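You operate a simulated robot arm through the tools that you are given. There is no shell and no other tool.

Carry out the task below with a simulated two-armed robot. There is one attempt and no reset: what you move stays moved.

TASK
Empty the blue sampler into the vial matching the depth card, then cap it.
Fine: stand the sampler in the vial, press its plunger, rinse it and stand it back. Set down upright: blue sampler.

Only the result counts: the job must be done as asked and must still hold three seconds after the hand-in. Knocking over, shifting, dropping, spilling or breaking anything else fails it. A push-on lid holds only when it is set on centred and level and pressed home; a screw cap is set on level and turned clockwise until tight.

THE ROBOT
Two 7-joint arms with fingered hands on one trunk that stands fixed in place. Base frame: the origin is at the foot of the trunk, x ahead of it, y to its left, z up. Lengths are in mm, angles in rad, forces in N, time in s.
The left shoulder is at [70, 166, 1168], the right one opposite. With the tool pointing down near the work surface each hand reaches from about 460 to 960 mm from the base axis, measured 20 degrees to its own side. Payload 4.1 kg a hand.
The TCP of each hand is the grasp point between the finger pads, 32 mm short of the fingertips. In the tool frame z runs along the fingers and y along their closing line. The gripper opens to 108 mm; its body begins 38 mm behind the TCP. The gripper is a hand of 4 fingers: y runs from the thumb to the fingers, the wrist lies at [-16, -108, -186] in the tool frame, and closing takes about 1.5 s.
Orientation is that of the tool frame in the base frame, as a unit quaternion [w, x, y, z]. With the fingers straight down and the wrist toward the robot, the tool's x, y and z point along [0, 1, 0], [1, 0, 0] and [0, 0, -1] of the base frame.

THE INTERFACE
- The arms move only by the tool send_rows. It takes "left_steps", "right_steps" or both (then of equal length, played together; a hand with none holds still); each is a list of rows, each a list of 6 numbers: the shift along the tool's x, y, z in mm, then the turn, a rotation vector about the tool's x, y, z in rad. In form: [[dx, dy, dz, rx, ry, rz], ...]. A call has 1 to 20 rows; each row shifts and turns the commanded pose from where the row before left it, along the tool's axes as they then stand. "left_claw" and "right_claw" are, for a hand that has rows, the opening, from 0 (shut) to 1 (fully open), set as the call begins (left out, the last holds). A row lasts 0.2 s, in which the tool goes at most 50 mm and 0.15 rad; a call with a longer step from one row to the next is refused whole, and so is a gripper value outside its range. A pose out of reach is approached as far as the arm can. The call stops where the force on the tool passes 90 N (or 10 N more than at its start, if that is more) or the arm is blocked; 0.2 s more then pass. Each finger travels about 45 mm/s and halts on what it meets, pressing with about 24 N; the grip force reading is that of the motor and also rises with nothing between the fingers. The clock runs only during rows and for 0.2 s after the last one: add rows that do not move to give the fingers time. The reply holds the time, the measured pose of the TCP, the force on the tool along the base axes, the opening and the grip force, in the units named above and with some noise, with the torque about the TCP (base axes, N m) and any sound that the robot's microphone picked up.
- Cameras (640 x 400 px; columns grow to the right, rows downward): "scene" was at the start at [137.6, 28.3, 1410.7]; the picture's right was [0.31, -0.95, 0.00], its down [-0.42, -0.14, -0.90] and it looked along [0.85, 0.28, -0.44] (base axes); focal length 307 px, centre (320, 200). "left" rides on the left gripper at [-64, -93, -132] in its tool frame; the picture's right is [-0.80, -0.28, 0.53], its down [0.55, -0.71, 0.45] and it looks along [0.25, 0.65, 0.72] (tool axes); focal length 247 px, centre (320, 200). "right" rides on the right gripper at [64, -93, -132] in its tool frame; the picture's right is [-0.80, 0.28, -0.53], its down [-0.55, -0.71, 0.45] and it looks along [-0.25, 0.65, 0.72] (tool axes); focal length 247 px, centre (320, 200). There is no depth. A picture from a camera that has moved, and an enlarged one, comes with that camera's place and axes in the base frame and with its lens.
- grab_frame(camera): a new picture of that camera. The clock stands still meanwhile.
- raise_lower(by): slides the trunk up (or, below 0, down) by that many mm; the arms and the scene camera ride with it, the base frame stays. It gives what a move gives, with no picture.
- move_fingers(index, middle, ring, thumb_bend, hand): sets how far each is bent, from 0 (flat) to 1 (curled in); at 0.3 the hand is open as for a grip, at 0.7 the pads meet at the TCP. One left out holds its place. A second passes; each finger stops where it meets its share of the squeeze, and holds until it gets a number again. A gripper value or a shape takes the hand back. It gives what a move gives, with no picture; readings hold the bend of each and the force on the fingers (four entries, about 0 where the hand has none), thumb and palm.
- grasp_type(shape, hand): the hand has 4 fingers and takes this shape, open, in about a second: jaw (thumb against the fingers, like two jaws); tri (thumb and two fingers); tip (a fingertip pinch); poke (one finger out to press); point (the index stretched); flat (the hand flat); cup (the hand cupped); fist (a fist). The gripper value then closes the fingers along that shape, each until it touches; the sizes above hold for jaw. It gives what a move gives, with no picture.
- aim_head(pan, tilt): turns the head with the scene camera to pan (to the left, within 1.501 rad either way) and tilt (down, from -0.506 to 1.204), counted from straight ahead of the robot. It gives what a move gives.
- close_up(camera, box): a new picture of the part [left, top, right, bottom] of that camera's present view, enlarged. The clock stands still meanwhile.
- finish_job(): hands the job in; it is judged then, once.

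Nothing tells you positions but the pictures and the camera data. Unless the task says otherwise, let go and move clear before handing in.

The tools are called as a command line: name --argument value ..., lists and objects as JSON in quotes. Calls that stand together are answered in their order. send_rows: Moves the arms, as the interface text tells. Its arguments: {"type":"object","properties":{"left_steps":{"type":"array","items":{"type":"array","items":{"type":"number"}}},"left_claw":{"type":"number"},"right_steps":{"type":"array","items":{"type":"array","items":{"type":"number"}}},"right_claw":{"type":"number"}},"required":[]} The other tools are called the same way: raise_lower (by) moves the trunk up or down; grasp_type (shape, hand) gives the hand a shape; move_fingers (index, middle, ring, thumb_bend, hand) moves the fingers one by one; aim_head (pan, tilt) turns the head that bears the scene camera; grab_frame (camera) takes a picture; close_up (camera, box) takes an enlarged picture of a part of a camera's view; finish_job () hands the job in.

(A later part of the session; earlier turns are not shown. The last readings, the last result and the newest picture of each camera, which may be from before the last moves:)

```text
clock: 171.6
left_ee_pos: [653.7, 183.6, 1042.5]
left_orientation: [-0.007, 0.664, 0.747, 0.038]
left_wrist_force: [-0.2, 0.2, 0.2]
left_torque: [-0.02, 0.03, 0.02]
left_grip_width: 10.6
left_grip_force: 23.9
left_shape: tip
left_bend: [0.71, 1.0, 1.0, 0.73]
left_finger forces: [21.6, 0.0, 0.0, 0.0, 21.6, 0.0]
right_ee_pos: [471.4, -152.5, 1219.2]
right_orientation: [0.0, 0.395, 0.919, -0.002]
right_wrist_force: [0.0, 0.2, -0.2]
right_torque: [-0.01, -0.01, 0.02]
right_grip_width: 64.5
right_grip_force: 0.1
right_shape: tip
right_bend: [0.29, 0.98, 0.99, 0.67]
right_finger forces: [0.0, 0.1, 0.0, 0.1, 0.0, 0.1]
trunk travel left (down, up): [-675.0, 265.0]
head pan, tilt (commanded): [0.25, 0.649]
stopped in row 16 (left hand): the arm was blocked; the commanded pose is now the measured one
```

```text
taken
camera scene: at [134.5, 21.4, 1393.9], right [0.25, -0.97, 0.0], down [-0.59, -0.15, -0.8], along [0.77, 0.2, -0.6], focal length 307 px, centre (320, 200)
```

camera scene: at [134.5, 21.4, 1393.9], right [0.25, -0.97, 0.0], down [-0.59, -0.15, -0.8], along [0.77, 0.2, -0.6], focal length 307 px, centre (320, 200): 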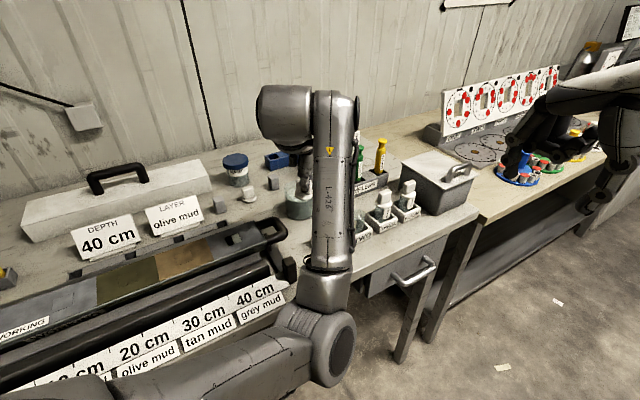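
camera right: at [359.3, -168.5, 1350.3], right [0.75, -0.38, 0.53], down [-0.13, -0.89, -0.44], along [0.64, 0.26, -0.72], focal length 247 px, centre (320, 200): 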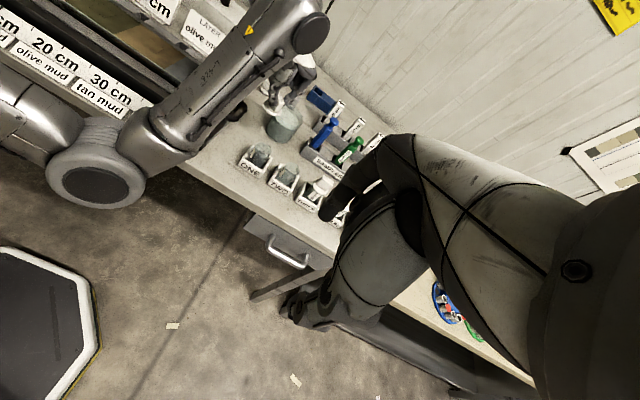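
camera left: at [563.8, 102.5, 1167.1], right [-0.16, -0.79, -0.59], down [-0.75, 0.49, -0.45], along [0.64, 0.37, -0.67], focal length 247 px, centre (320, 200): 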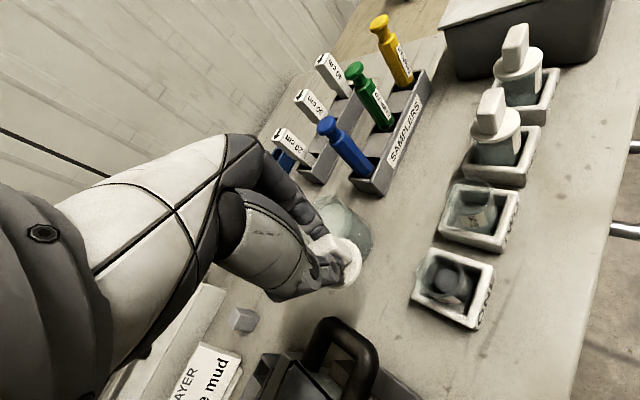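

The left arm is folded too tightly at this trunk height. I'll back off a little, re-level the hand, and raise the trunk so the arm has room to reach down to the vial.

send_rows --left_steps '[[3.7, 2.5, 0, 0, 0, 0], [7.5, 4.9, 0, 0, 0, 0], [7.5, 4.9, 0, 0.012, -0.015, 0], [7.5, 4.9, 0, 0.012, -0.015, 0], [7.5, 4.9, 0, 0.012, -0.015, 0], [3.7, 2.5, 0, 0.0115, -0.0159, 0], [0, 0, 0, 0, 0, 0]]'

raise_lower --by 100

raise_lower --by 100

grab_frame --camera "scene"

grab_frame --camera "left"

```text
clock: 173.2
left_ee_pos: [673.7, 220.7, 1044.5]
left_orientation: [0.001, 0.665, 0.746, -0.002]
left_wrist_force: [0.0, 0.7, -0.4]
left_torque: [-0.01, 0.01, -0.03]
left_grip_width: 10.7
left_grip_force: 23.5
left_shape: tip
left_bend: [0.71, 1.0, 1.0, 0.73]
left_finger forces: [21.6, 0.0, 0.1, 0.0, 21.6, 0.0]
right_ee_pos: [470.9, -152.6, 1218.9]
right_orientation: [0.001, 0.395, 0.919, -0.002]
right_wrist_force: [0.1, 0.3, -0.4]
right_torque: [0.02, 0.0, -0.01]
right_grip_width: 64.4
right_grip_force: 0.1
right_shape: tip
right_bend: [0.29, 0.98, 0.99, 0.67]
right_finger forces: [0.0, 0.0, 0.0, 0.1, 0.1, 0.1]
trunk travel left (down, up): [-675.0, 265.0]
head pan, tilt (commanded): [0.25, 0.649]
```

```text
clock: 174.6
left_ee_pos: [674.0, 221.6, 1145.1]
left_orientation: [0.001, 0.665, 0.747, -0.003]
left_wrist_force: [0.2, 0.8, -0.1]
left_torque: [-0.01, -0.02, 0.01]
left_grip_width: 10.5
left_grip_force: 24.0
left_shape: tip
left_bend: [0.71, 1.0, 1.0, 0.73]
left_finger forces: [21.5, 0.0, 0.0, 0.1, 21.6, 0.0]
right_ee_pos: [471.8, -152.5, 1319.0]
right_orientation: [0.001, 0.395, 0.919, -0.002]
right_wrist_force: [0.3, 0.1, 0.8]
right_torque: [-0.01, -0.02, 0.0]
right_grip_width: 64.4
right_grip_force: 0.0
right_shape: tip
right_bend: [0.29, 0.98, 0.99, 0.67]
right_finger forces: [0.0, 0.0, 0.0, 0.0, 0.1, 0.0]
trunk travel left (down, up): [-775.0, 165.0]
head pan, tilt (commanded): [0.25, 0.649]
```

```text
clock: 175.9
left_ee_pos: [673.7, 221.3, 1244.6]
left_orientation: [0.0, 0.665, 0.747, -0.003]
left_wrist_force: [-0.2, 0.0, -0.1]
left_torque: [0.0, -0.01, -0.03]
left_grip_width: 10.4
left_grip_force: 23.8
left_shape: tip
left_bend: [0.71, 1.0, 1.0, 0.73]
left_finger forces: [21.5, 0.1, 0.0, 0.0, 21.6, 0.0]
right_ee_pos: [471.1, -152.0, 1418.8]
right_orientation: [0.001, 0.395, 0.919, -0.003]
right_wrist_force: [-0.8, 0.1, -0.1]
right_torque: [0.01, -0.02, -0.01]
right_grip_width: 64.3
right_grip_force: 0.1
right_shape: tip
right_bend: [0.29, 0.98, 0.99, 0.67]
right_finger forces: [0.1, 0.1, 0.0, 0.0, 0.0, 0.0]
trunk travel left (down, up): [-875.0, 65.0]
head pan, tilt (commanded): [0.25, 0.649]
```

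```text
taken
camera scene: at [134.8, 21.2, 1593.8], right [0.25, -0.97, 0.0], down [-0.59, -0.15, -0.8], along [0.77, 0.2, -0.6], focal length 307 px, centre (320, 200)
```

scene: 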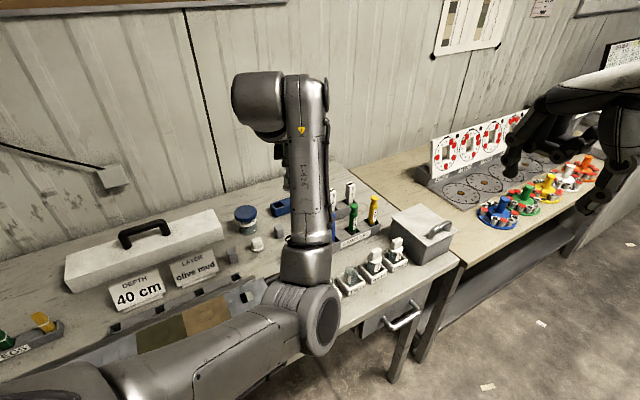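

```text
taken
camera left: at [588.5, 148.6, 1377.9], right [-0.19, -0.83, -0.53], down [-0.76, 0.46, -0.45], along [0.62, 0.32, -0.72], focal length 247 px, centre (320, 200)
```

left: 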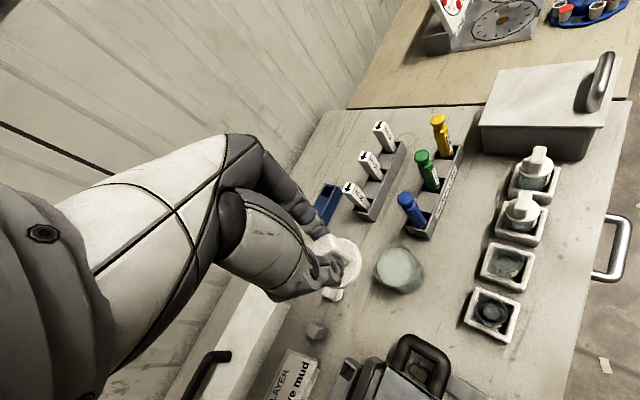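

The cap is still held. I'll lower the hand back down with the arm now reaching from above.

send_rows --left_steps '[[0, 0, 5, 0, 0, 0], [0, 0, 10, 0, 0, 0], [0, 0, 10, 0, 0, 0], [0, 0, 11, 0, 0, 0], [0, 0, 11, 0, 0, 0], [0, 0, 11, 0, 0, 0], [0, 0, 11, 0, 0, 0], [0, 0, 11, 0, 0, 0], [0, 0, 11, 0, 0, 0], [0, 0, 11, 0, 0, 0], [0, 0, 11, 0, 0, 0], [0, 0, 11, 0, 0, 0], [0, 0, 11, 0, 0, 0], [0, 0, 11, 0, 0, 0], [0, 0, 11, 0, 0, 0], [0, 0, 11, 0, 0, 0], [0, 0, 11, 0, 0, 0], [0, 0, 10, 0, 0, 0], [0, 0, 5, 0, 0, 0], [0, 0, 0, 0, 0, 0]]'

grab_frame --camera "scene"

grab_frame --camera "left"

```text
clock: 180.1
left_ee_pos: [678.1, 230.0, 1058.8]
left_orientation: [0.0, 0.663, 0.749, 0.007]
left_wrist_force: [-0.6, -0.3, -0.1]
left_torque: [-0.03, 0.0, 0.01]
left_grip_width: 10.8
left_grip_force: 24.4
left_shape: tip
left_bend: [0.71, 1.0, 1.0, 0.73]
left_finger forces: [21.5, 0.1, 0.0, 0.0, 21.5, 0.1]
right_ee_pos: [471.2, -152.9, 1418.1]
right_orientation: [0.001, 0.395, 0.919, -0.002]
right_wrist_force: [0.4, -0.5, 0.2]
right_torque: [0.0, -0.01, -0.02]
right_grip_width: 64.6
right_grip_force: 0.0
right_shape: tip
right_bend: [0.29, 0.98, 0.99, 0.67]
right_finger forces: [0.0, 0.0, 0.0, 0.0, 0.0, 0.0]
trunk travel left (down, up): [-875.0, 65.0]
head pan, tilt (commanded): [0.25, 0.649]
```

```text
taken
camera scene: at [134.5, 21.1, 1593.9], right [0.25, -0.97, 0.0], down [-0.59, -0.15, -0.8], along [0.77, 0.2, -0.6], focal length 307 px, centre (320, 200)
```

scene: 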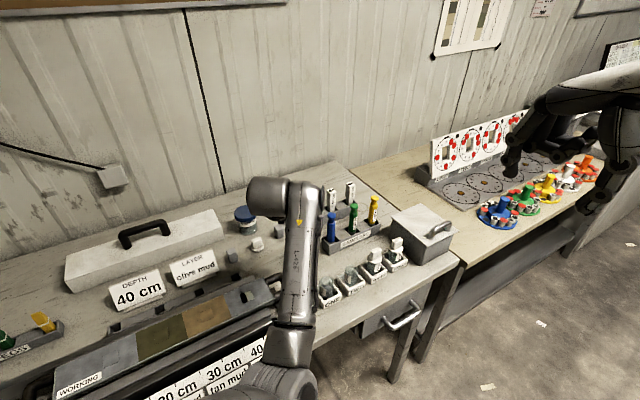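

```text
taken
camera left: at [590.8, 155.1, 1190.1], right [-0.18, -0.82, -0.54], down [-0.76, 0.46, -0.45], along [0.62, 0.33, -0.71], focal length 247 px, centre (320, 200)
```

left: 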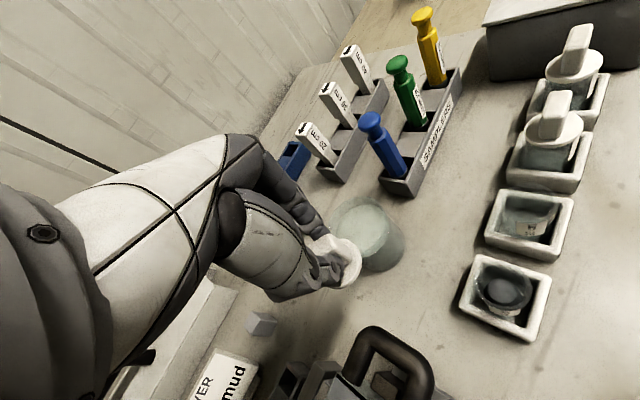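

The limit is in the wrist when the hand comes inboard with this heading. I'll return the trunk to its previous height and turn the hand to point inward, which keeps the wrist further out.

send_rows --left_steps '[[0, 0, -6, 0, 0, 0], [0, 0, -11, 0, 0, 0], [0, 0, -11, 0, 0, 0], [0, 0, -11, 0, 0, 0], [0, 0, -11, 0, 0, 0], [0, 0, -11, 0, 0, 0], [0, 0, -11, 0, 0, 0], [0, 0, -11, 0, 0, 0], [0, 0, -11, 0, 0, 0], [0, 0, -11, 0, 0, 0], [0, 0, -11, 0, 0, 0], [0, 0, -11, 0, 0, 0], [0, 0, -11, 0, 0, 0], [0, 0, -11, 0, 0, 0], [0, 0, -11, 0, 0, 0], [0, 0, -11, 0, 0, 0], [0, 0, -11, 0, 0, 0], [0, 0, -11, 0, 0, 0], [0, 0, -6, 0, 0, 0], [0, 0, 0, 0, 0, 0]]'

raise_lower --by -100

raise_lower --by -100

send_rows --left_steps '[[0, 0, 0, 0, 0, 0.05], [0, 0, 0, 0, 0, 0.08], [0, 0, 0, 0, 0, 0.08], [0, 0, 0, 0, 0, 0.08], [0, 0, 0, 0, 0, 0.08], [0, 0, 0, 0, 0, 0.08], [0, 0, 0, 0, 0, 0.08], [0, 0, 0, 0, 0, 0.08], [0, 0, 0, 0, 0, 0.08], [0, 0, 0, 0, 0, 0.08], [0, 0, 0, 0, 0, 0.08], [0, 0, 0, 0, 0, 0]]'

grab_frame --camera "scene"

grab_frame --camera "left"

```text
clock: 184.3
left_ee_pos: [675.2, 221.2, 1250.0]
left_orientation: [0.001, 0.666, 0.746, -0.002]
left_wrist_force: [0.7, 0.3, 0.6]
left_torque: [0.01, -0.01, -0.03]
left_grip_width: 10.8
left_grip_force: 24.3
left_shape: tip
left_bend: [0.71, 1.0, 1.0, 0.73]
left_finger forces: [21.6, 0.1, 0.0, 0.1, 21.5, 0.0]
right_ee_pos: [470.6, -153.2, 1418.3]
right_orientation: [0.001, 0.395, 0.919, -0.002]
right_wrist_force: [-0.1, -0.4, -0.3]
right_torque: [0.02, 0.0, 0.01]
right_grip_width: 64.4
right_grip_force: 0.1
right_shape: tip
right_bend: [0.29, 0.98, 0.99, 0.67]
right_finger forces: [0.0, 0.0, 0.1, 0.0, 0.0, 0.0]
trunk travel left (down, up): [-875.0, 65.0]
head pan, tilt (commanded): [0.25, 0.649]
```

```text
clock: 185.6
left_ee_pos: [674.2, 221.7, 1150.1]
left_orientation: [0.0, 0.665, 0.747, -0.002]
left_wrist_force: [0.7, 0.4, 1.2]
left_torque: [0.01, -0.02, -0.01]
left_grip_width: 10.4
left_grip_force: 23.6
left_shape: tip
left_bend: [0.71, 1.0, 1.0, 0.73]
left_finger forces: [21.6, 0.1, 0.1, 0.1, 21.6, 0.1]
right_ee_pos: [471.4, -151.8, 1318.2]
right_orientation: [0.0, 0.394, 0.919, -0.001]
right_wrist_force: [-0.9, 0.9, -0.2]
right_torque: [-0.02, -0.02, -0.05]
right_grip_width: 64.4
right_grip_force: 0.1
right_shape: tip
right_bend: [0.29, 0.98, 0.99, 0.67]
right_finger forces: [0.1, 0.1, 0.0, 0.0, 0.0, 0.1]
trunk travel left (down, up): [-775.0, 165.0]
head pan, tilt (commanded): [0.25, 0.649]
```

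```text
clock: 186.9
left_ee_pos: [673.3, 221.4, 1050.5]
left_orientation: [0.002, 0.665, 0.747, -0.002]
left_wrist_force: [0.8, 0.8, -0.2]
left_torque: [0.0, 0.02, 0.0]
left_grip_width: 11.0
left_grip_force: 24.2
left_shape: tip
left_bend: [0.71, 1.0, 1.0, 0.73]
left_finger forces: [21.6, 0.1, 0.1, 0.0, 21.6, 0.1]
right_ee_pos: [471.2, -152.2, 1219.7]
right_orientation: [0.001, 0.395, 0.919, -0.002]
right_wrist_force: [-0.6, 0.1, 0.4]
right_torque: [0.02, -0.02, 0.0]
right_grip_width: 64.7
right_grip_force: 0.0
right_shape: tip
right_bend: [0.29, 0.98, 0.99, 0.67]
right_finger forces: [0.0, 0.0, 0.0, 0.0, 0.1, 0.0]
trunk travel left (down, up): [-675.0, 265.0]
head pan, tilt (commanded): [0.25, 0.649]
```

```text
clock: 189.6
left_ee_pos: [673.1, 219.8, 1049.8]
left_orientation: [0.001, 0.914, 0.406, -0.001]
left_wrist_force: [0.1, 0.4, -0.1]
left_torque: [-0.02, 0.0, -0.02]
left_grip_width: 10.7
left_grip_force: 23.8
left_shape: tip
left_bend: [0.71, 1.0, 1.0, 0.73]
left_finger forces: [21.7, 0.0, 0.0, 0.1, 21.6, 0.0]
right_ee_pos: [470.7, -151.7, 1219.3]
right_orientation: [0.001, 0.394, 0.919, -0.002]
right_wrist_force: [-0.3, 0.2, 0.9]
right_torque: [-0.01, 0.0, -0.01]
right_grip_width: 64.5
right_grip_force: 0.1
right_shape: tip
right_bend: [0.29, 0.98, 0.99, 0.67]
right_finger forces: [0.0, 0.1, 0.0, 0.0, 0.0, 0.0]
trunk travel left (down, up): [-675.0, 265.0]
head pan, tilt (commanded): [0.25, 0.649]
```

```text
taken
camera scene: at [134.5, 21.2, 1393.9], right [0.25, -0.97, 0.0], down [-0.59, -0.15, -0.8], along [0.77, 0.2, -0.6], focal length 307 px, centre (320, 200)
```

scene: 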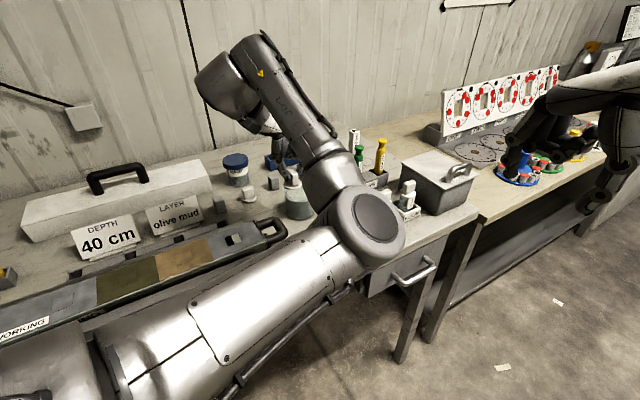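

```text
taken
camera left: at [560.8, 237.0, 1182.3], right [-0.75, -0.4, -0.53], down [-0.16, 0.88, -0.45], along [0.65, -0.25, -0.72], focal length 247 px, centre (320, 200)
```

left: 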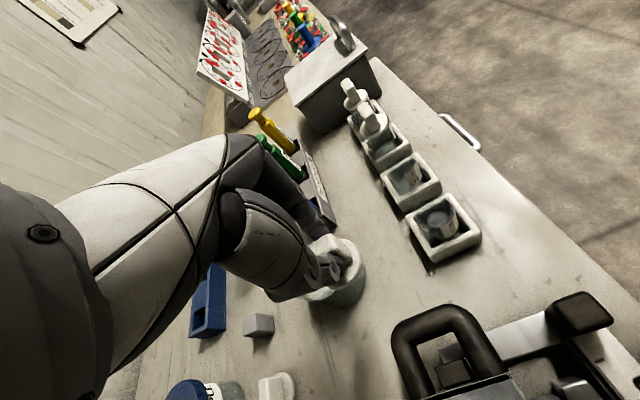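

The hand tracks well with this heading. I'll move the right arm further out of the way, then move the cap toward vial ONE in two stages.

send_rows --right_steps '[[-24.2, -22.9, 0, 0, 0, 0], [-24.2, -22.9, 0, 0, 0, 0], [-24.2, -22.9, 0, 0, 0, 0], [-24.2, -22.9, 0, 0, 0, 0], [-24.2, -22.9, 0, 0, 0, 0], [-24.2, -22.9, 0, 0, 0, 0], [0, 0, 0, 0, 0, 0]]'

send_rows --left_steps '[[-3.3, 1.3, 0, 0, 0, 0], [-6.54, 2.56, 0, 0, 0, 0], [-6.54, 2.56, 0, 0, 0, 0], [-6.54, 2.56, 0, 0, 0, 0], [-6.54, 2.56, 0, 0, 0, 0], [-6.54, 2.56, 0, 0, 0, 0], [-6.54, 2.56, 0, 0, 0, 0], [0, 0, 0, 0, 0, 0]]'

grab_frame --camera "scene"

grab_frame --camera "left"

```text
clock: 191.2
left_ee_pos: [673.7, 220.2, 1049.3]
left_orientation: [0.002, 0.914, 0.405, -0.002]
left_wrist_force: [0.1, 0.1, -0.3]
left_torque: [0.0, 0.0, 0.05]
left_grip_width: 10.6
left_grip_force: 24.3
left_shape: tip
left_bend: [0.71, 1.0, 1.0, 0.73]
left_finger forces: [21.6, 0.0, 0.1, 0.1, 21.7, 0.0]
right_ee_pos: [470.1, -274.8, 1217.0]
right_orientation: [0.0, 0.395, 0.919, -0.001]
right_wrist_force: [0.2, -0.3, -0.2]
right_torque: [-0.02, 0.03, -0.01]
right_grip_width: 64.7
right_grip_force: 0.0
right_shape: tip
right_bend: [0.29, 0.98, 0.99, 0.67]
right_finger forces: [0.0, 0.0, 0.0, 0.1, 0.0, 0.1]
right hand out of reach, approached as far as the arm can: row 4, 5, 6
trunk travel left (down, up): [-675.0, 265.0]
head pan, tilt (commanded): [0.25, 0.649]
```

```text
clock: 192.9
left_ee_pos: [659.6, 189.7, 1054.5]
left_orientation: [0.001, 0.91, 0.414, 0.0]
left_wrist_force: [0.2, -0.5, -0.4]
left_torque: [-0.01, 0.01, -0.03]
left_grip_width: 10.6
left_grip_force: 24.1
left_shape: tip
left_bend: [0.71, 1.0, 1.0, 0.73]
left_finger forces: [21.6, 0.0, 0.1, 0.0, 21.6, 0.1]
left hand out of reach, approached as far as the arm can: row 7
right_ee_pos: [469.5, -274.9, 1217.4]
right_orientation: [0.002, 0.396, 0.918, -0.003]
right_wrist_force: [0.1, 0.0, 0.6]
right_torque: [0.0, -0.01, -0.02]
right_grip_width: 64.7
right_grip_force: 0.0
right_shape: tip
right_bend: [0.29, 0.98, 0.99, 0.67]
right_finger forces: [0.0, 0.1, 0.0, 0.0, 0.0, 0.0]
trunk travel left (down, up): [-675.0, 265.0]
head pan, tilt (commanded): [0.25, 0.649]
```

```text
taken
camera scene: at [134.5, 21.2, 1393.9], right [0.25, -0.97, 0.0], down [-0.59, -0.15, -0.8], along [0.77, 0.2, -0.6], focal length 307 px, centre (320, 200)
```

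scene: 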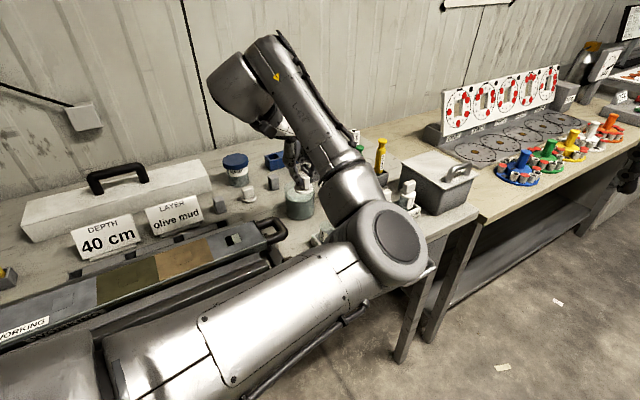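

```text
taken
camera left: at [546.1, 204.3, 1185.9], right [-0.74, -0.41, -0.53], down [-0.17, 0.88, -0.45], along [0.65, -0.24, -0.72], focal length 247 px, centre (320, 200)
```

left: 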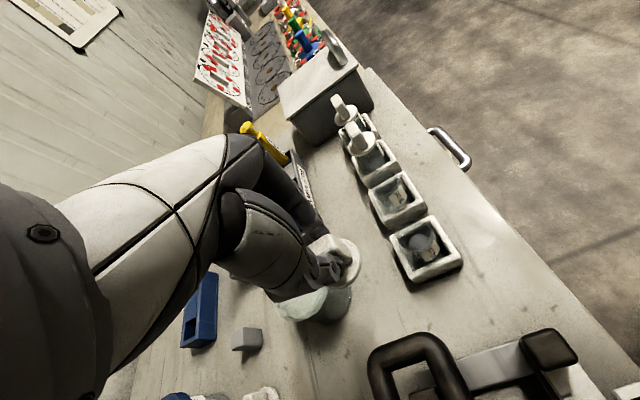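

The left arm stops about 60 mm short of the vial here. A lower shoulder gave more inboard reach earlier, so I'll back off, lift the hand, lower the trunk by 200 mm and try again.

send_rows --left_steps '[[6.5, -2.6, 0, 0, 0, -0.05], [6.5, -2.6, 0, 0, 0, -0.08], [6.5, -2.6, 0, 0, 0, -0.08], [6.5, -2.6, 0, 0, 0, -0.08], [6.5, 0, 0, 0, 0, -0.08], [0, 0, -5, 0, 0, -0.08], [0, 0, -11, 0, 0, -0.08], [0, 0, -14, 0, 0, 0], [0, 0, -14, 0, 0, 0], [0, 0, -14, 0, 0, 0], [0, 0, -14, 0, 0, 0], [0, 0, -14, 0, 0, 0], [0, 0, -14, 0, 0, 0], [0, 0, -14, 0, 0, 0], [0, 0, -14, 0, 0, 0], [0, 0, -14, 0, 0, 0], [0, 0, -14, 0, 0, 0], [0, 0, -14, 0, 0, 0], [0, 0, -8, 0, 0, 0], [0, 0, 0, 0, 0, 0]]'

raise_lower --by -100

grab_frame --camera "scene"

```text
clock: 197.2
left_ee_pos: [668.8, 215.2, 1229.3]
left_orientation: [0.001, 0.775, 0.631, -0.002]
left_wrist_force: [-0.5, 0.4, -0.3]
left_torque: [0.02, 0.0, -0.01]
left_grip_width: 10.7
left_grip_force: 24.3
left_shape: tip
left_bend: [0.71, 1.0, 1.0, 0.73]
left_finger forces: [21.5, 0.0, 0.1, 0.1, 21.6, 0.0]
right_ee_pos: [469.7, -274.2, 1216.6]
right_orientation: [0.0, 0.395, 0.919, -0.002]
right_wrist_force: [-0.1, 0.3, -0.1]
right_torque: [-0.03, 0.0, 0.0]
right_grip_width: 64.8
right_grip_force: 0.0
right_shape: tip
right_bend: [0.29, 0.98, 0.99, 0.67]
right_finger forces: [0.0, 0.0, 0.1, 0.1, 0.0, 0.1]
trunk travel left (down, up): [-675.0, 265.0]
head pan, tilt (commanded): [0.25, 0.649]
```

```text
clock: 198.5
left_ee_pos: [667.9, 215.1, 1129.0]
left_orientation: [0.002, 0.776, 0.631, -0.001]
left_wrist_force: [0.4, 0.0, 0.2]
left_torque: [-0.03, 0.0, 0.0]
left_grip_width: 10.6
left_grip_force: 23.8
left_shape: tip
left_bend: [0.71, 1.0, 1.0, 0.73]
left_finger forces: [21.6, 0.1, 0.1, 0.0, 21.6, 0.0]
right_ee_pos: [469.8, -274.7, 1117.9]
right_orientation: [0.001, 0.395, 0.918, -0.002]
right_wrist_force: [0.5, -0.1, 0.1]
right_torque: [-0.02, 0.0, -0.01]
right_grip_width: 64.9
right_grip_force: 0.1
right_shape: tip
right_bend: [0.29, 0.98, 0.99, 0.67]
right_finger forces: [0.0, 0.0, 0.1, 0.0, 0.1, 0.0]
trunk travel left (down, up): [-575.0, 365.0]
head pan, tilt (commanded): [0.25, 0.649]
```

```text
taken
camera scene: at [134.1, 21.3, 1294.0], right [0.25, -0.97, 0.0], down [-0.59, -0.15, -0.8], along [0.77, 0.2, -0.6], focal length 307 px, centre (320, 200)
```

scene: 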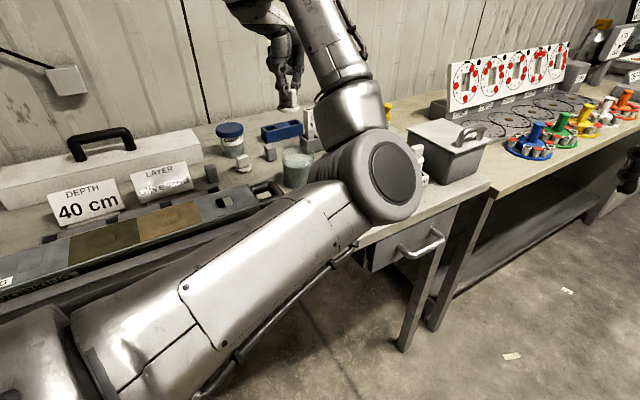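

Trying the inboard move from here.

send_rows --left_steps '[[-3.3, -0.3, 0, 0, 0, 0], [-6.5, -0.6, 0, 0, 0, 0], [-6.5, -0.6, 0, 0, 0, 0], [-6.5, -0.6, 0, 0, 0, 0], [-6.5, -0.6, 0, 0, 0, 0], [-6.5, -0.6, 0, 0, 0, 0], [-6.5, -0.6, 0, 0, 0, 0], [-6.5, -0.6, 0, 0, 0, 0], [0, 0, 0, 0, 0, 0]]'

grab_frame --camera "scene"

grab_frame --camera "left"

```text
clock: 200.5
left_ee_pos: [656.1, 169.1, 1129.7]
left_orientation: [0.001, 0.776, 0.631, -0.002]
left_wrist_force: [0.2, -0.3, 0.1]
left_torque: [0.01, -0.02, 0.04]
left_grip_width: 10.7
left_grip_force: 23.7
left_shape: tip
left_bend: [0.71, 1.0, 1.0, 0.73]
left_finger forces: [21.6, 0.0, 0.0, 0.0, 21.7, 0.1]
right_ee_pos: [469.4, -274.3, 1118.5]
right_orientation: [0.001, 0.395, 0.918, -0.001]
right_wrist_force: [0.6, 1.1, -0.1]
right_torque: [0.05, 0.02, -0.01]
right_grip_width: 64.8
right_grip_force: 0.1
right_shape: tip
right_bend: [0.29, 0.98, 0.99, 0.67]
right_finger forces: [0.0, 0.0, 0.0, 0.1, 0.0, 0.1]
trunk travel left (down, up): [-575.0, 365.0]
head pan, tilt (commanded): [0.25, 0.649]
```

```text
taken
camera scene: at [134.5, 21.4, 1293.9], right [0.25, -0.97, 0.0], down [-0.59, -0.15, -0.8], along [0.77, 0.2, -0.6], focal length 307 px, centre (320, 200)
```

scene: 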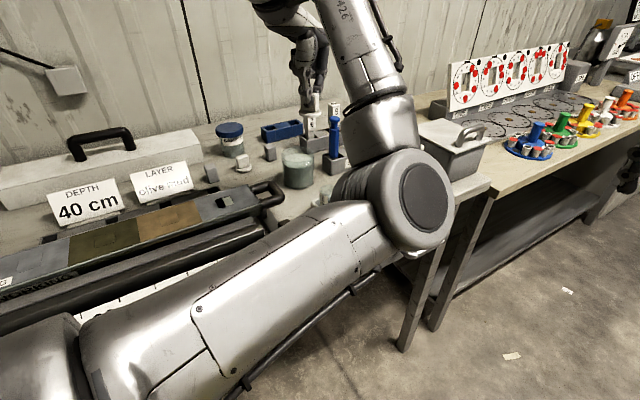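

```text
taken
camera left: at [550.0, 127.3, 1262.9], right [-0.44, -0.73, -0.53], down [-0.58, 0.68, -0.45], along [0.69, 0.11, -0.72], focal length 247 px, centre (320, 200)
```

left: 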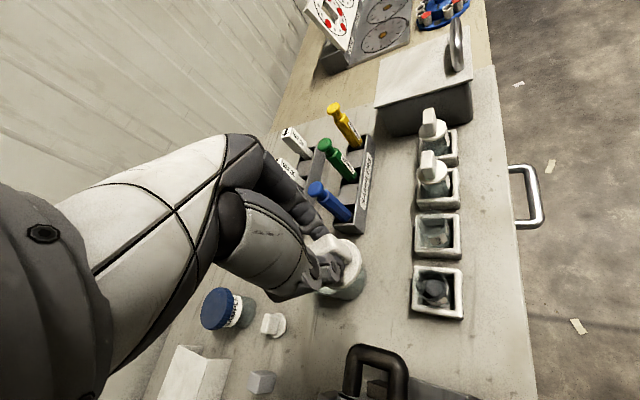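

It works with the lower trunk. Continuing to directly above vial ONE.

send_rows --left_steps '[[-3.2, -0.4, 0, 0, 0, 0], [-6.3, -0.9, 0, 0, 0, 0], [-6.3, -0.9, 0, 0, 0, 0], [-6.3, -0.9, 0, 0, 0, 0], [-6.3, -0.9, 0, 0, 0, 0], [-6.3, -0.9, 0, 0, 0, 0], [-6.3, -0.9, 0, 0, 0, 0], [-3.3, -0.4, 0, 0, 0, 0], [0, 0, 0, 0, 0, 0]]'

grab_frame --camera "scene"

grab_frame --camera "left"

grab_frame --camera "right"

```text
clock: 202.5
left_ee_pos: [650.7, 149.4, 1137.8]
left_orientation: [0.004, 0.766, 0.643, 0.0]
left_wrist_force: [0.3, -0.7, -0.1]
left_torque: [0.03, 0.01, -0.03]
left_grip_width: 10.3
left_grip_force: 24.5
left_shape: tip
left_bend: [0.71, 1.0, 1.0, 0.73]
left_finger forces: [21.6, 0.1, 0.1, 0.0, 21.5, 0.1]
left hand out of reach, approached as far as the arm can: row 6, 7
right_ee_pos: [470.3, -275.0, 1116.2]
right_orientation: [0.001, 0.396, 0.918, -0.003]
right_wrist_force: [-0.1, 0.2, 0.1]
right_torque: [0.0, 0.04, 0.03]
right_grip_width: 64.6
right_grip_force: 0.2
right_shape: tip
right_bend: [0.29, 0.98, 0.99, 0.67]
right_finger forces: [0.0, 0.0, 0.0, 0.0, 0.0, 0.0]
trunk travel left (down, up): [-575.0, 365.0]
head pan, tilt (commanded): [0.25, 0.649]
```

```text
taken
camera scene: at [134.5, 21.2, 1293.9], right [0.25, -0.97, 0.0], down [-0.59, -0.15, -0.8], along [0.77, 0.2, -0.6], focal length 307 px, centre (320, 200)
```

scene: 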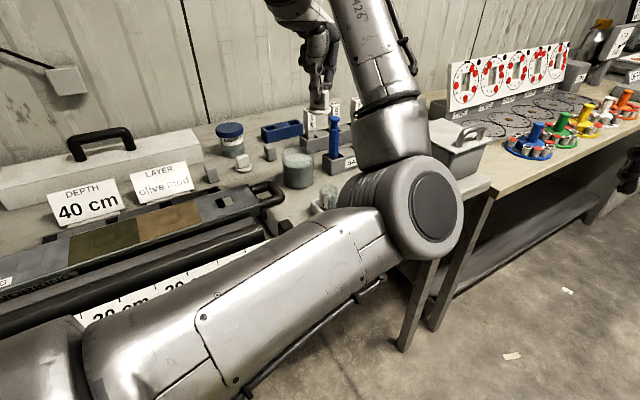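

```text
taken
camera left: at [547.4, 106.3, 1270.3], right [-0.41, -0.74, -0.53], down [-0.6, 0.66, -0.46], along [0.69, 0.13, -0.72], focal length 247 px, centre (320, 200)
```

left: 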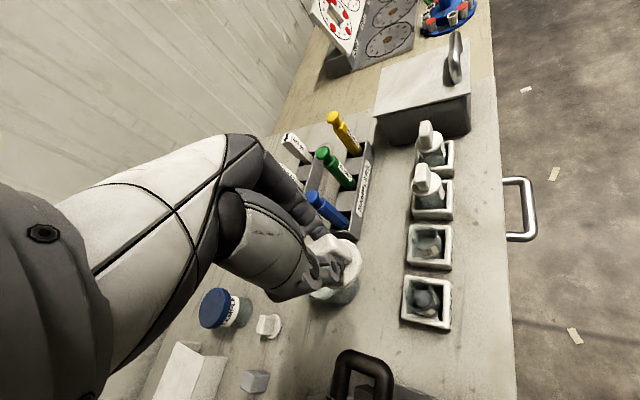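

```text
taken
camera right: at [358.0, -290.1, 1249.2], right [0.75, -0.38, 0.53], down [-0.14, -0.89, -0.44], along [0.64, 0.26, -0.72], focal length 247 px, centre (320, 200)
```

right: 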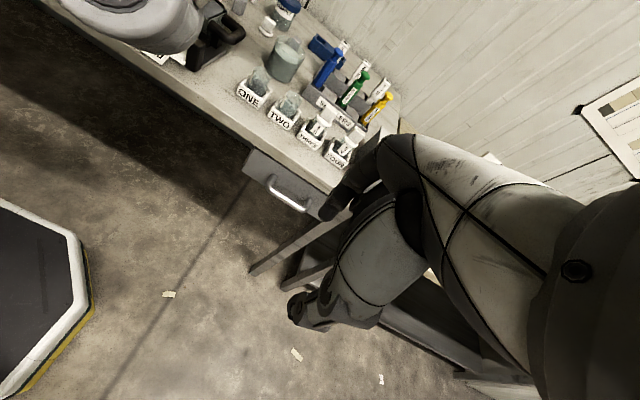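

Closer, but still about 22 mm short. Lowering the trunk further continues the trend. I'll raise both hands first and lower the trunk in steps.

send_rows --left_steps '[[0, 0, -6, 0, 0, 0], [0, 0, -12, 0, 0, 0], [0, 0, -12, 0, 0, 0], [0, 0, -12, 0, 0, 0], [0, 0, -12, 0, 0, 0], [0, 0, -12, 0, 0, 0], [0, 0, -12, 0, 0, 0], [0, 0, -12, 0, 0, 0], [0, 0, -12, 0, 0, 0], [0, 0, -12, 0, 0, 0], [0, 0, -6, 0, 0, 0], [0, 0, 0, 0, 0, 0]]' --right_steps '[[0, 0, -20, 0, 0, 0], [0, 0, -25, 0, 0, 0], [0, 0, -25, 0, 0, 0], [0, 0, -25, 0, 0, 0], [0, 0, -25, 0, 0, 0], [0, 0, -25, 0, 0, 0], [0, 0, -25, 0, 0, 0], [0, 0, -25, 0, 0, 0], [0, 0, -25, 0, 0, 0], [0, 0, 0, 0, 0, 0], [0, 0, 0, 0, 0, 0], [0, 0, 0, 0, 0, 0]]'

raise_lower --by -110

grab_frame --camera "scene"

```text
clock: 205.3
left_ee_pos: [658.6, 153.0, 1219.4]
left_orientation: [-0.015, 0.764, 0.645, -0.024]
left_wrist_force: [0.5, 0.2, -0.1]
left_torque: [-0.01, 0.01, -0.02]
left_grip_width: 10.3
left_grip_force: 23.9
left_shape: tip
left_bend: [0.71, 1.0, 1.0, 0.73]
left_finger forces: [21.6, 0.1, 0.1, 0.0, 21.6, 0.1]
right_ee_pos: [456.7, -259.2, 1331.6]
right_orientation: [0.0, 0.396, 0.918, -0.001]
right_wrist_force: [0.1, 0.3, -0.5]
right_torque: [0.01, 0.01, 0.01]
right_grip_width: 64.6
right_grip_force: 0.0
right_shape: tip
right_bend: [0.29, 0.98, 0.99, 0.67]
right_finger forces: [0.0, 0.0, 0.0, 0.0, 0.0, 0.0]
right hand out of reach, approached as far as the arm can: row 7, 8, 9
trunk travel left (down, up): [-575.0, 365.0]
head pan, tilt (commanded): [0.25, 0.649]
stopped in row 12 (left hand): the arm was blocked; the commanded pose is now the measured one
```

```text
clock: 206.7
left_ee_pos: [657.3, 152.0, 1110.9]
left_orientation: [-0.014, 0.764, 0.644, -0.024]
left_wrist_force: [0.1, -0.6, -0.2]
left_torque: [0.0, 0.02, 0.0]
left_grip_width: 10.3
left_grip_force: 24.3
left_shape: tip
left_bend: [0.71, 1.0, 1.0, 0.73]
left_finger forces: [21.7, 0.0, 0.0, 0.0, 21.6, 0.0]
right_ee_pos: [455.6, -260.0, 1222.7]
right_orientation: [0.0, 0.396, 0.918, -0.002]
right_wrist_force: [-0.6, 0.3, 0.2]
right_torque: [-0.03, -0.02, 0.02]
right_grip_width: 64.5
right_grip_force: 0.2
right_shape: tip
right_bend: [0.29, 0.98, 0.99, 0.67]
right_finger forces: [0.0, 0.0, 0.0, 0.0, 0.0, 0.0]
trunk travel left (down, up): [-465.0, 475.0]
head pan, tilt (commanded): [0.25, 0.649]
```

```text
taken
camera scene: at [134.2, 21.3, 1184.0], right [0.25, -0.97, 0.0], down [-0.59, -0.15, -0.8], along [0.77, 0.2, -0.6], focal length 307 px, centre (320, 200)
```

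scene: 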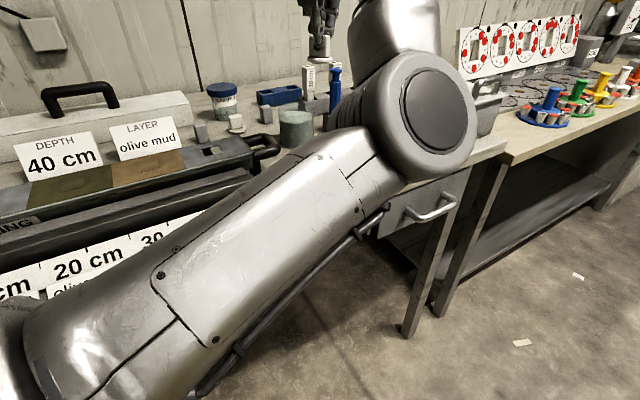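

The left arm can't reach the vial pointing straight down at any trunk height. Plan B is to set the cap down level on the free bench spot behind holder ONE, near (660, 205), where the right hand worked well before, and let the right hand place it. First I'll bring the left hand over that spot and re-level it.

send_rows --left_steps '[[4, -0.3, 0, 0, 0, 0], [8.1, -0.65, 0, -0.0087, 0.0031, 0], [8.1, -0.65, 0, -0.0087, 0.0031, 0], [8.1, -0.65, 0, -0.0087, 0.0031, 0], [8.1, -0.65, 0, -0.0087, 0.0031, 0], [8.1, -0.65, 0, -0.0087, 0.0031, 0], [4, -0.3, 0, -0.0087, 0.0031, 0], [0, 0, 0, 0, 0, -0.07], [0, 0, 0, 0, 0, -0.07], [0, 0, 0, 0, 0, -0.07], [0, 0, 0, 0, 0, -0.07], [0, 0, 0, 0, 0, -0.07], [0, 0, 0, 0, 0, 0]]'

grab_frame --camera "left"

grab_frame --camera "scene"

```text
clock: 209.5
left_ee_pos: [661.7, 197.1, 1109.8]
left_orientation: [-0.001, 0.643, 0.766, 0.001]
left_wrist_force: [-0.3, -0.3, 0.5]
left_torque: [-0.01, 0.02, 0.0]
left_grip_width: 10.4
left_grip_force: 24.2
left_shape: tip
left_bend: [0.71, 1.0, 1.0, 0.73]
left_finger forces: [21.7, 0.1, 0.0, 0.1, 21.6, 0.1]
right_ee_pos: [455.8, -260.7, 1223.4]
right_orientation: [0.001, 0.397, 0.918, -0.002]
right_wrist_force: [1.0, -0.4, -0.3]
right_torque: [0.02, -0.02, 0.01]
right_grip_width: 64.8
right_grip_force: 0.0
right_shape: tip
right_bend: [0.29, 0.98, 0.99, 0.67]
right_finger forces: [0.0, 0.0, 0.1, 0.0, 0.0, 0.0]
trunk travel left (down, up): [-465.0, 475.0]
head pan, tilt (commanded): [0.25, 0.649]
```

```text
taken
camera left: at [580.8, 118.9, 1243.5], right [-0.14, -0.83, -0.54], down [-0.79, 0.42, -0.45], along [0.6, 0.36, -0.72], focal length 247 px, centre (320, 200)
```

left: 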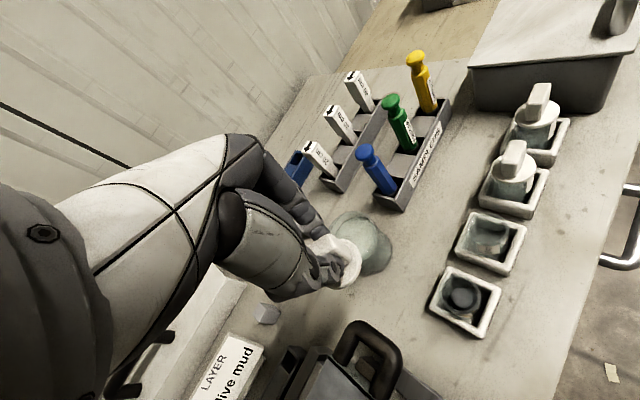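

```text
taken
camera scene: at [134.4, 21.3, 1183.9], right [0.25, -0.97, 0.0], down [-0.59, -0.15, -0.8], along [0.77, 0.2, -0.6], focal length 307 px, centre (320, 200)
```

scene: 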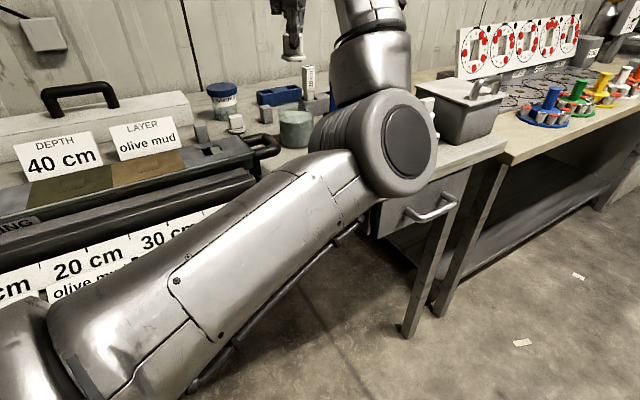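

Level and on target. Lowering toward the bench.

send_rows --left_steps '[[0, 0, 5, 0, 0, 0], [0, 0, 10, 0, 0, 0], [0, 0, 10, 0, 0, 0], [0, 0, 10, 0, 0, 0], [0, 0, 10, 0, 0, 0], [0, 0, 10, 0, 0, 0], [0, 0, 10, 0, 0, 0], [0, 0, 10, 0, 0, 0], [0, 0, 10, 0, 0, 0], [0, 0, 10, 0, 0, 0], [0, 0, 10, 0, 0, 0], [0, 0, 10, 0, 0, 0], [0, 0, 10, 0, 0, 0], [0, 0, 10, 0, 0, 0], [0, 0, 5, 0, 0, 0], [0, 0, 0, 0, 0, 0]]'

grab_frame --camera "left"

grab_frame --camera "scene"

grab_frame --camera "right"

```text
clock: 212.9
left_ee_pos: [661.7, 195.7, 970.4]
left_orientation: [-0.001, 0.643, 0.766, 0.0]
left_wrist_force: [0.2, -0.2, 0.6]
left_torque: [-0.01, 0.01, -0.02]
left_grip_width: 10.4
left_grip_force: 24.1
left_shape: tip
left_bend: [0.71, 1.0, 1.0, 0.73]
left_finger forces: [21.6, 0.0, 0.0, 0.0, 21.6, 0.0]
right_ee_pos: [455.7, -259.5, 1222.3]
right_orientation: [0.001, 0.396, 0.918, -0.001]
right_wrist_force: [-0.3, -0.8, -0.5]
right_torque: [0.0, -0.01, 0.01]
right_grip_width: 64.9
right_grip_force: 0.0
right_shape: tip
right_bend: [0.29, 0.98, 0.99, 0.67]
right_finger forces: [0.0, 0.0, 0.1, 0.1, 0.0, 0.0]
trunk travel left (down, up): [-465.0, 475.0]
head pan, tilt (commanded): [0.25, 0.649]
```

```text
taken
camera left: at [581.0, 118.6, 1103.9], right [-0.14, -0.83, -0.54], down [-0.79, 0.42, -0.45], along [0.6, 0.36, -0.72], focal length 247 px, centre (320, 200)
```

left: 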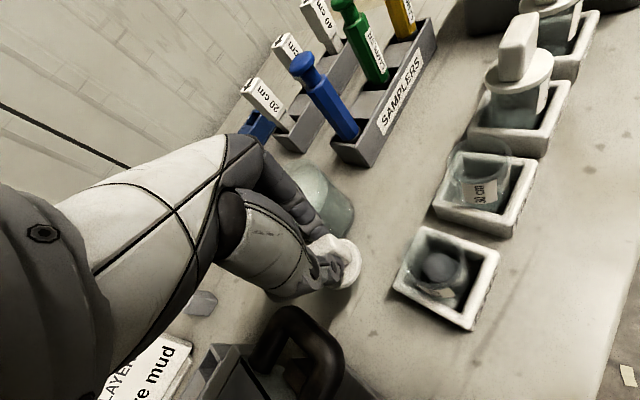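

```text
taken
camera scene: at [134.4, 21.2, 1183.9], right [0.25, -0.97, 0.0], down [-0.59, -0.15, -0.8], along [0.77, 0.2, -0.6], focal length 307 px, centre (320, 200)
```

scene: 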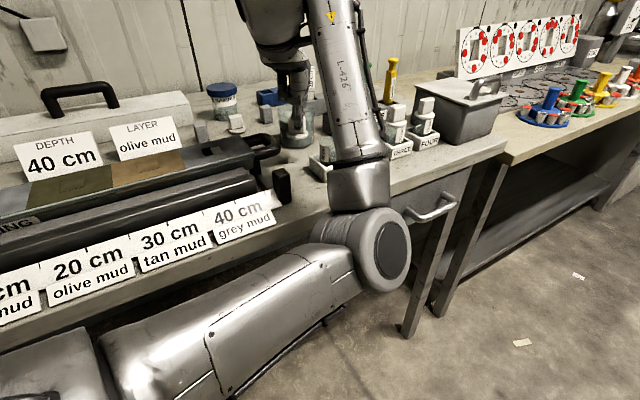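

```text
taken
camera right: at [344.4, -275.3, 1354.4], right [0.75, -0.39, 0.53], down [-0.14, -0.88, -0.45], along [0.64, 0.26, -0.72], focal length 247 px, centre (320, 200)
```

right: 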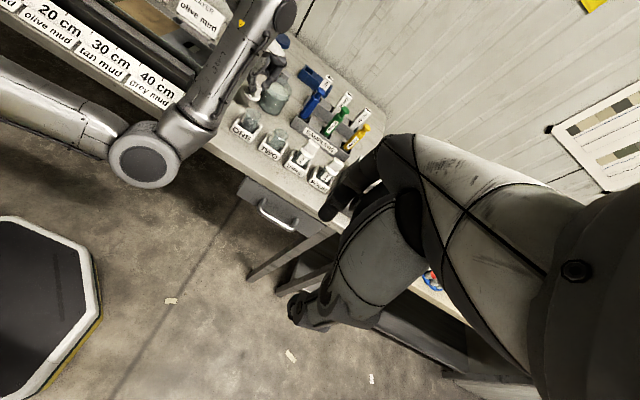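

The arm tracks well here. I'll shift a few mm away from the holder and set the cap down gently on the bench.

send_rows --left_steps '[[5, 6, 0, 0, 0, 0], [0, 0, 9, 0, 0, 0], [0, 0, 9, 0, 0, 0], [0, 0, 9, 0, 0, 0], [0, 0, 9, 0, 0, 0], [0, 0, 9, 0, 0, 0], [0, 0, 5, 0, 0, 0], [0, 0, 0, 0, 0, 0]]'

close_up --camera "left" --box '[260, 170, 520, 350]'

close_up --camera "scene" --box '[250, 60, 350, 180]'

```text
clock: 214.7
left_ee_pos: [665.7, 203.6, 919.7]
left_orientation: [-0.001, 0.643, 0.766, 0.001]
left_wrist_force: [-0.3, -0.4, -0.3]
left_torque: [0.01, -0.02, 0.03]
left_grip_width: 10.4
left_grip_force: 24.0
left_shape: tip
left_bend: [0.71, 1.0, 1.0, 0.73]
left_finger forces: [21.6, 0.0, 0.1, 0.0, 21.7, 0.0]
right_ee_pos: [456.2, -259.4, 1223.1]
right_orientation: [0.0, 0.396, 0.918, -0.001]
right_wrist_force: [0.3, -0.5, -0.8]
right_torque: [0.02, 0.0, 0.02]
right_grip_width: 64.7
right_grip_force: 0.1
right_shape: tip
right_bend: [0.29, 0.98, 0.99, 0.67]
right_finger forces: [0.0, 0.0, 0.1, 0.0, 0.1, 0.0]
trunk travel left (down, up): [-465.0, 475.0]
head pan, tilt (commanded): [0.25, 0.649]
```

```text
2.22 times, centred on (390, 260) of left
camera zoom: at [585.1, 125.2, 1053.1], right [-0.14, -0.83, -0.54], down [-0.79, 0.42, -0.45], along [0.6, 0.36, -0.72], focal length 549 px, centre (164, 67)
```

zoom: 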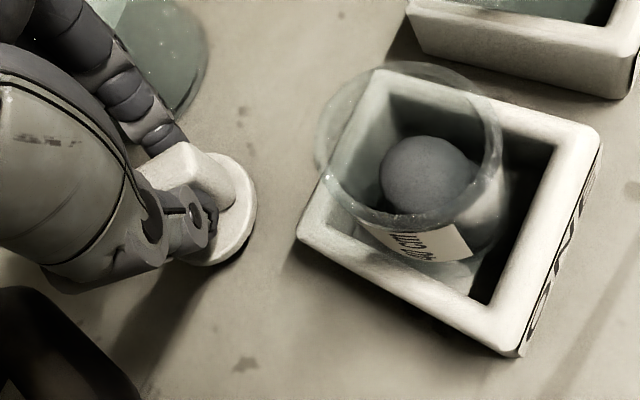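

```text
3.33 times, centred on (300, 120) of scene
camera zoom: at [134.4, 21.2, 1183.9], right [0.25, -0.97, 0.0], down [-0.59, -0.15, -0.8], along [0.77, 0.2, -0.6], focal length 1024 px, centre (387, 467)
```

zoom: 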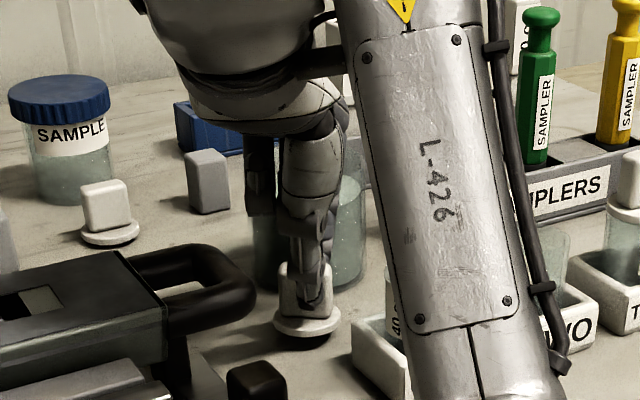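

The cap hovers level just above the bench, and this arm posture looks more favourable. Before setting it down, I'll test once whether the vial is reachable from here: raise it and move inboard carefully.

send_rows --left_steps '[[0, 0, -6, 0, 0, 0], [0, 0, -10, 0, 0, 0], [0, 0, -10, 0, 0, 0], [0, 0, -10, 0, 0, 0], [0, 0, -10, 0, 0, 0], [0, 0, -10, 0, 0, 0], [0, 0, -10, 0, 0, 0], [0, 0, -10, 0, 0, 0], [0, 0, -8, 0, 0, 0.05], [0, 0, 0, 0, 0, 0.07], [0, 0, 0, 0, 0, 0.07], [0, 0, 0, 0, 0, 0.07], [0, 0, 0, 0, 0, 0.07], [0, 0, 0, 0, 0, 0]]'

send_rows --left_steps '[[-3.5, -0.3, 0, 0, 0, 0], [-6.9, -0.6, 0, 0, 0, 0], [-6.9, -0.6, 0, 0, 0, 0], [-6.9, -0.6, 0, 0, 0, 0], [-6.9, -0.6, 0, 0, 0, 0], [-6.9, -0.6, 0, 0, 0, 0], [0, 0, 0, 0, 0, 0]]'

```text
clock: 217.7
left_ee_pos: [666.9, 203.8, 1004.8]
left_orientation: [-0.002, 0.761, 0.649, 0.001]
left_wrist_force: [-0.8, -0.3, 0.4]
left_torque: [-0.04, -0.04, 0.0]
left_grip_width: 10.6
left_grip_force: 23.8
left_shape: tip
left_bend: [0.71, 1.0, 1.0, 0.73]
left_finger forces: [21.6, 0.0, 0.0, 0.1, 21.6, 0.0]
right_ee_pos: [456.1, -258.9, 1222.1]
right_orientation: [0.0, 0.397, 0.918, -0.002]
right_wrist_force: [0.7, -1.1, 0.0]
right_torque: [-0.02, 0.02, 0.0]
right_grip_width: 64.9
right_grip_force: 0.0
right_shape: tip
right_bend: [0.29, 0.98, 0.99, 0.67]
right_finger forces: [0.0, 0.0, 0.0, 0.0, 0.1, 0.0]
trunk travel left (down, up): [-465.0, 475.0]
head pan, tilt (commanded): [0.25, 0.649]
```

```text
clock: 219.3
left_ee_pos: [658.9, 165.4, 1005.1]
left_orientation: [-0.002, 0.761, 0.649, 0.001]
left_wrist_force: [-0.4, 0.6, 0.6]
left_torque: [-0.01, -0.01, 0.02]
left_grip_width: 10.6
left_grip_force: 24.2
left_shape: tip
left_bend: [0.71, 1.0, 1.0, 0.73]
left_finger forces: [21.6, 0.0, 0.0, 0.0, 21.6, 0.0]
right_ee_pos: [455.3, -258.7, 1223.1]
right_orientation: [0.001, 0.396, 0.918, 0.0]
right_wrist_force: [-0.5, -0.2, 0.7]
right_torque: [-0.01, -0.02, -0.01]
right_grip_width: 64.9
right_grip_force: 0.0
right_shape: tip
right_bend: [0.29, 0.98, 0.99, 0.67]
right_finger forces: [0.1, 0.0, 0.0, 0.0, 0.1, 0.1]
trunk travel left (down, up): [-465.0, 475.0]
head pan, tilt (commanded): [0.25, 0.649]
```

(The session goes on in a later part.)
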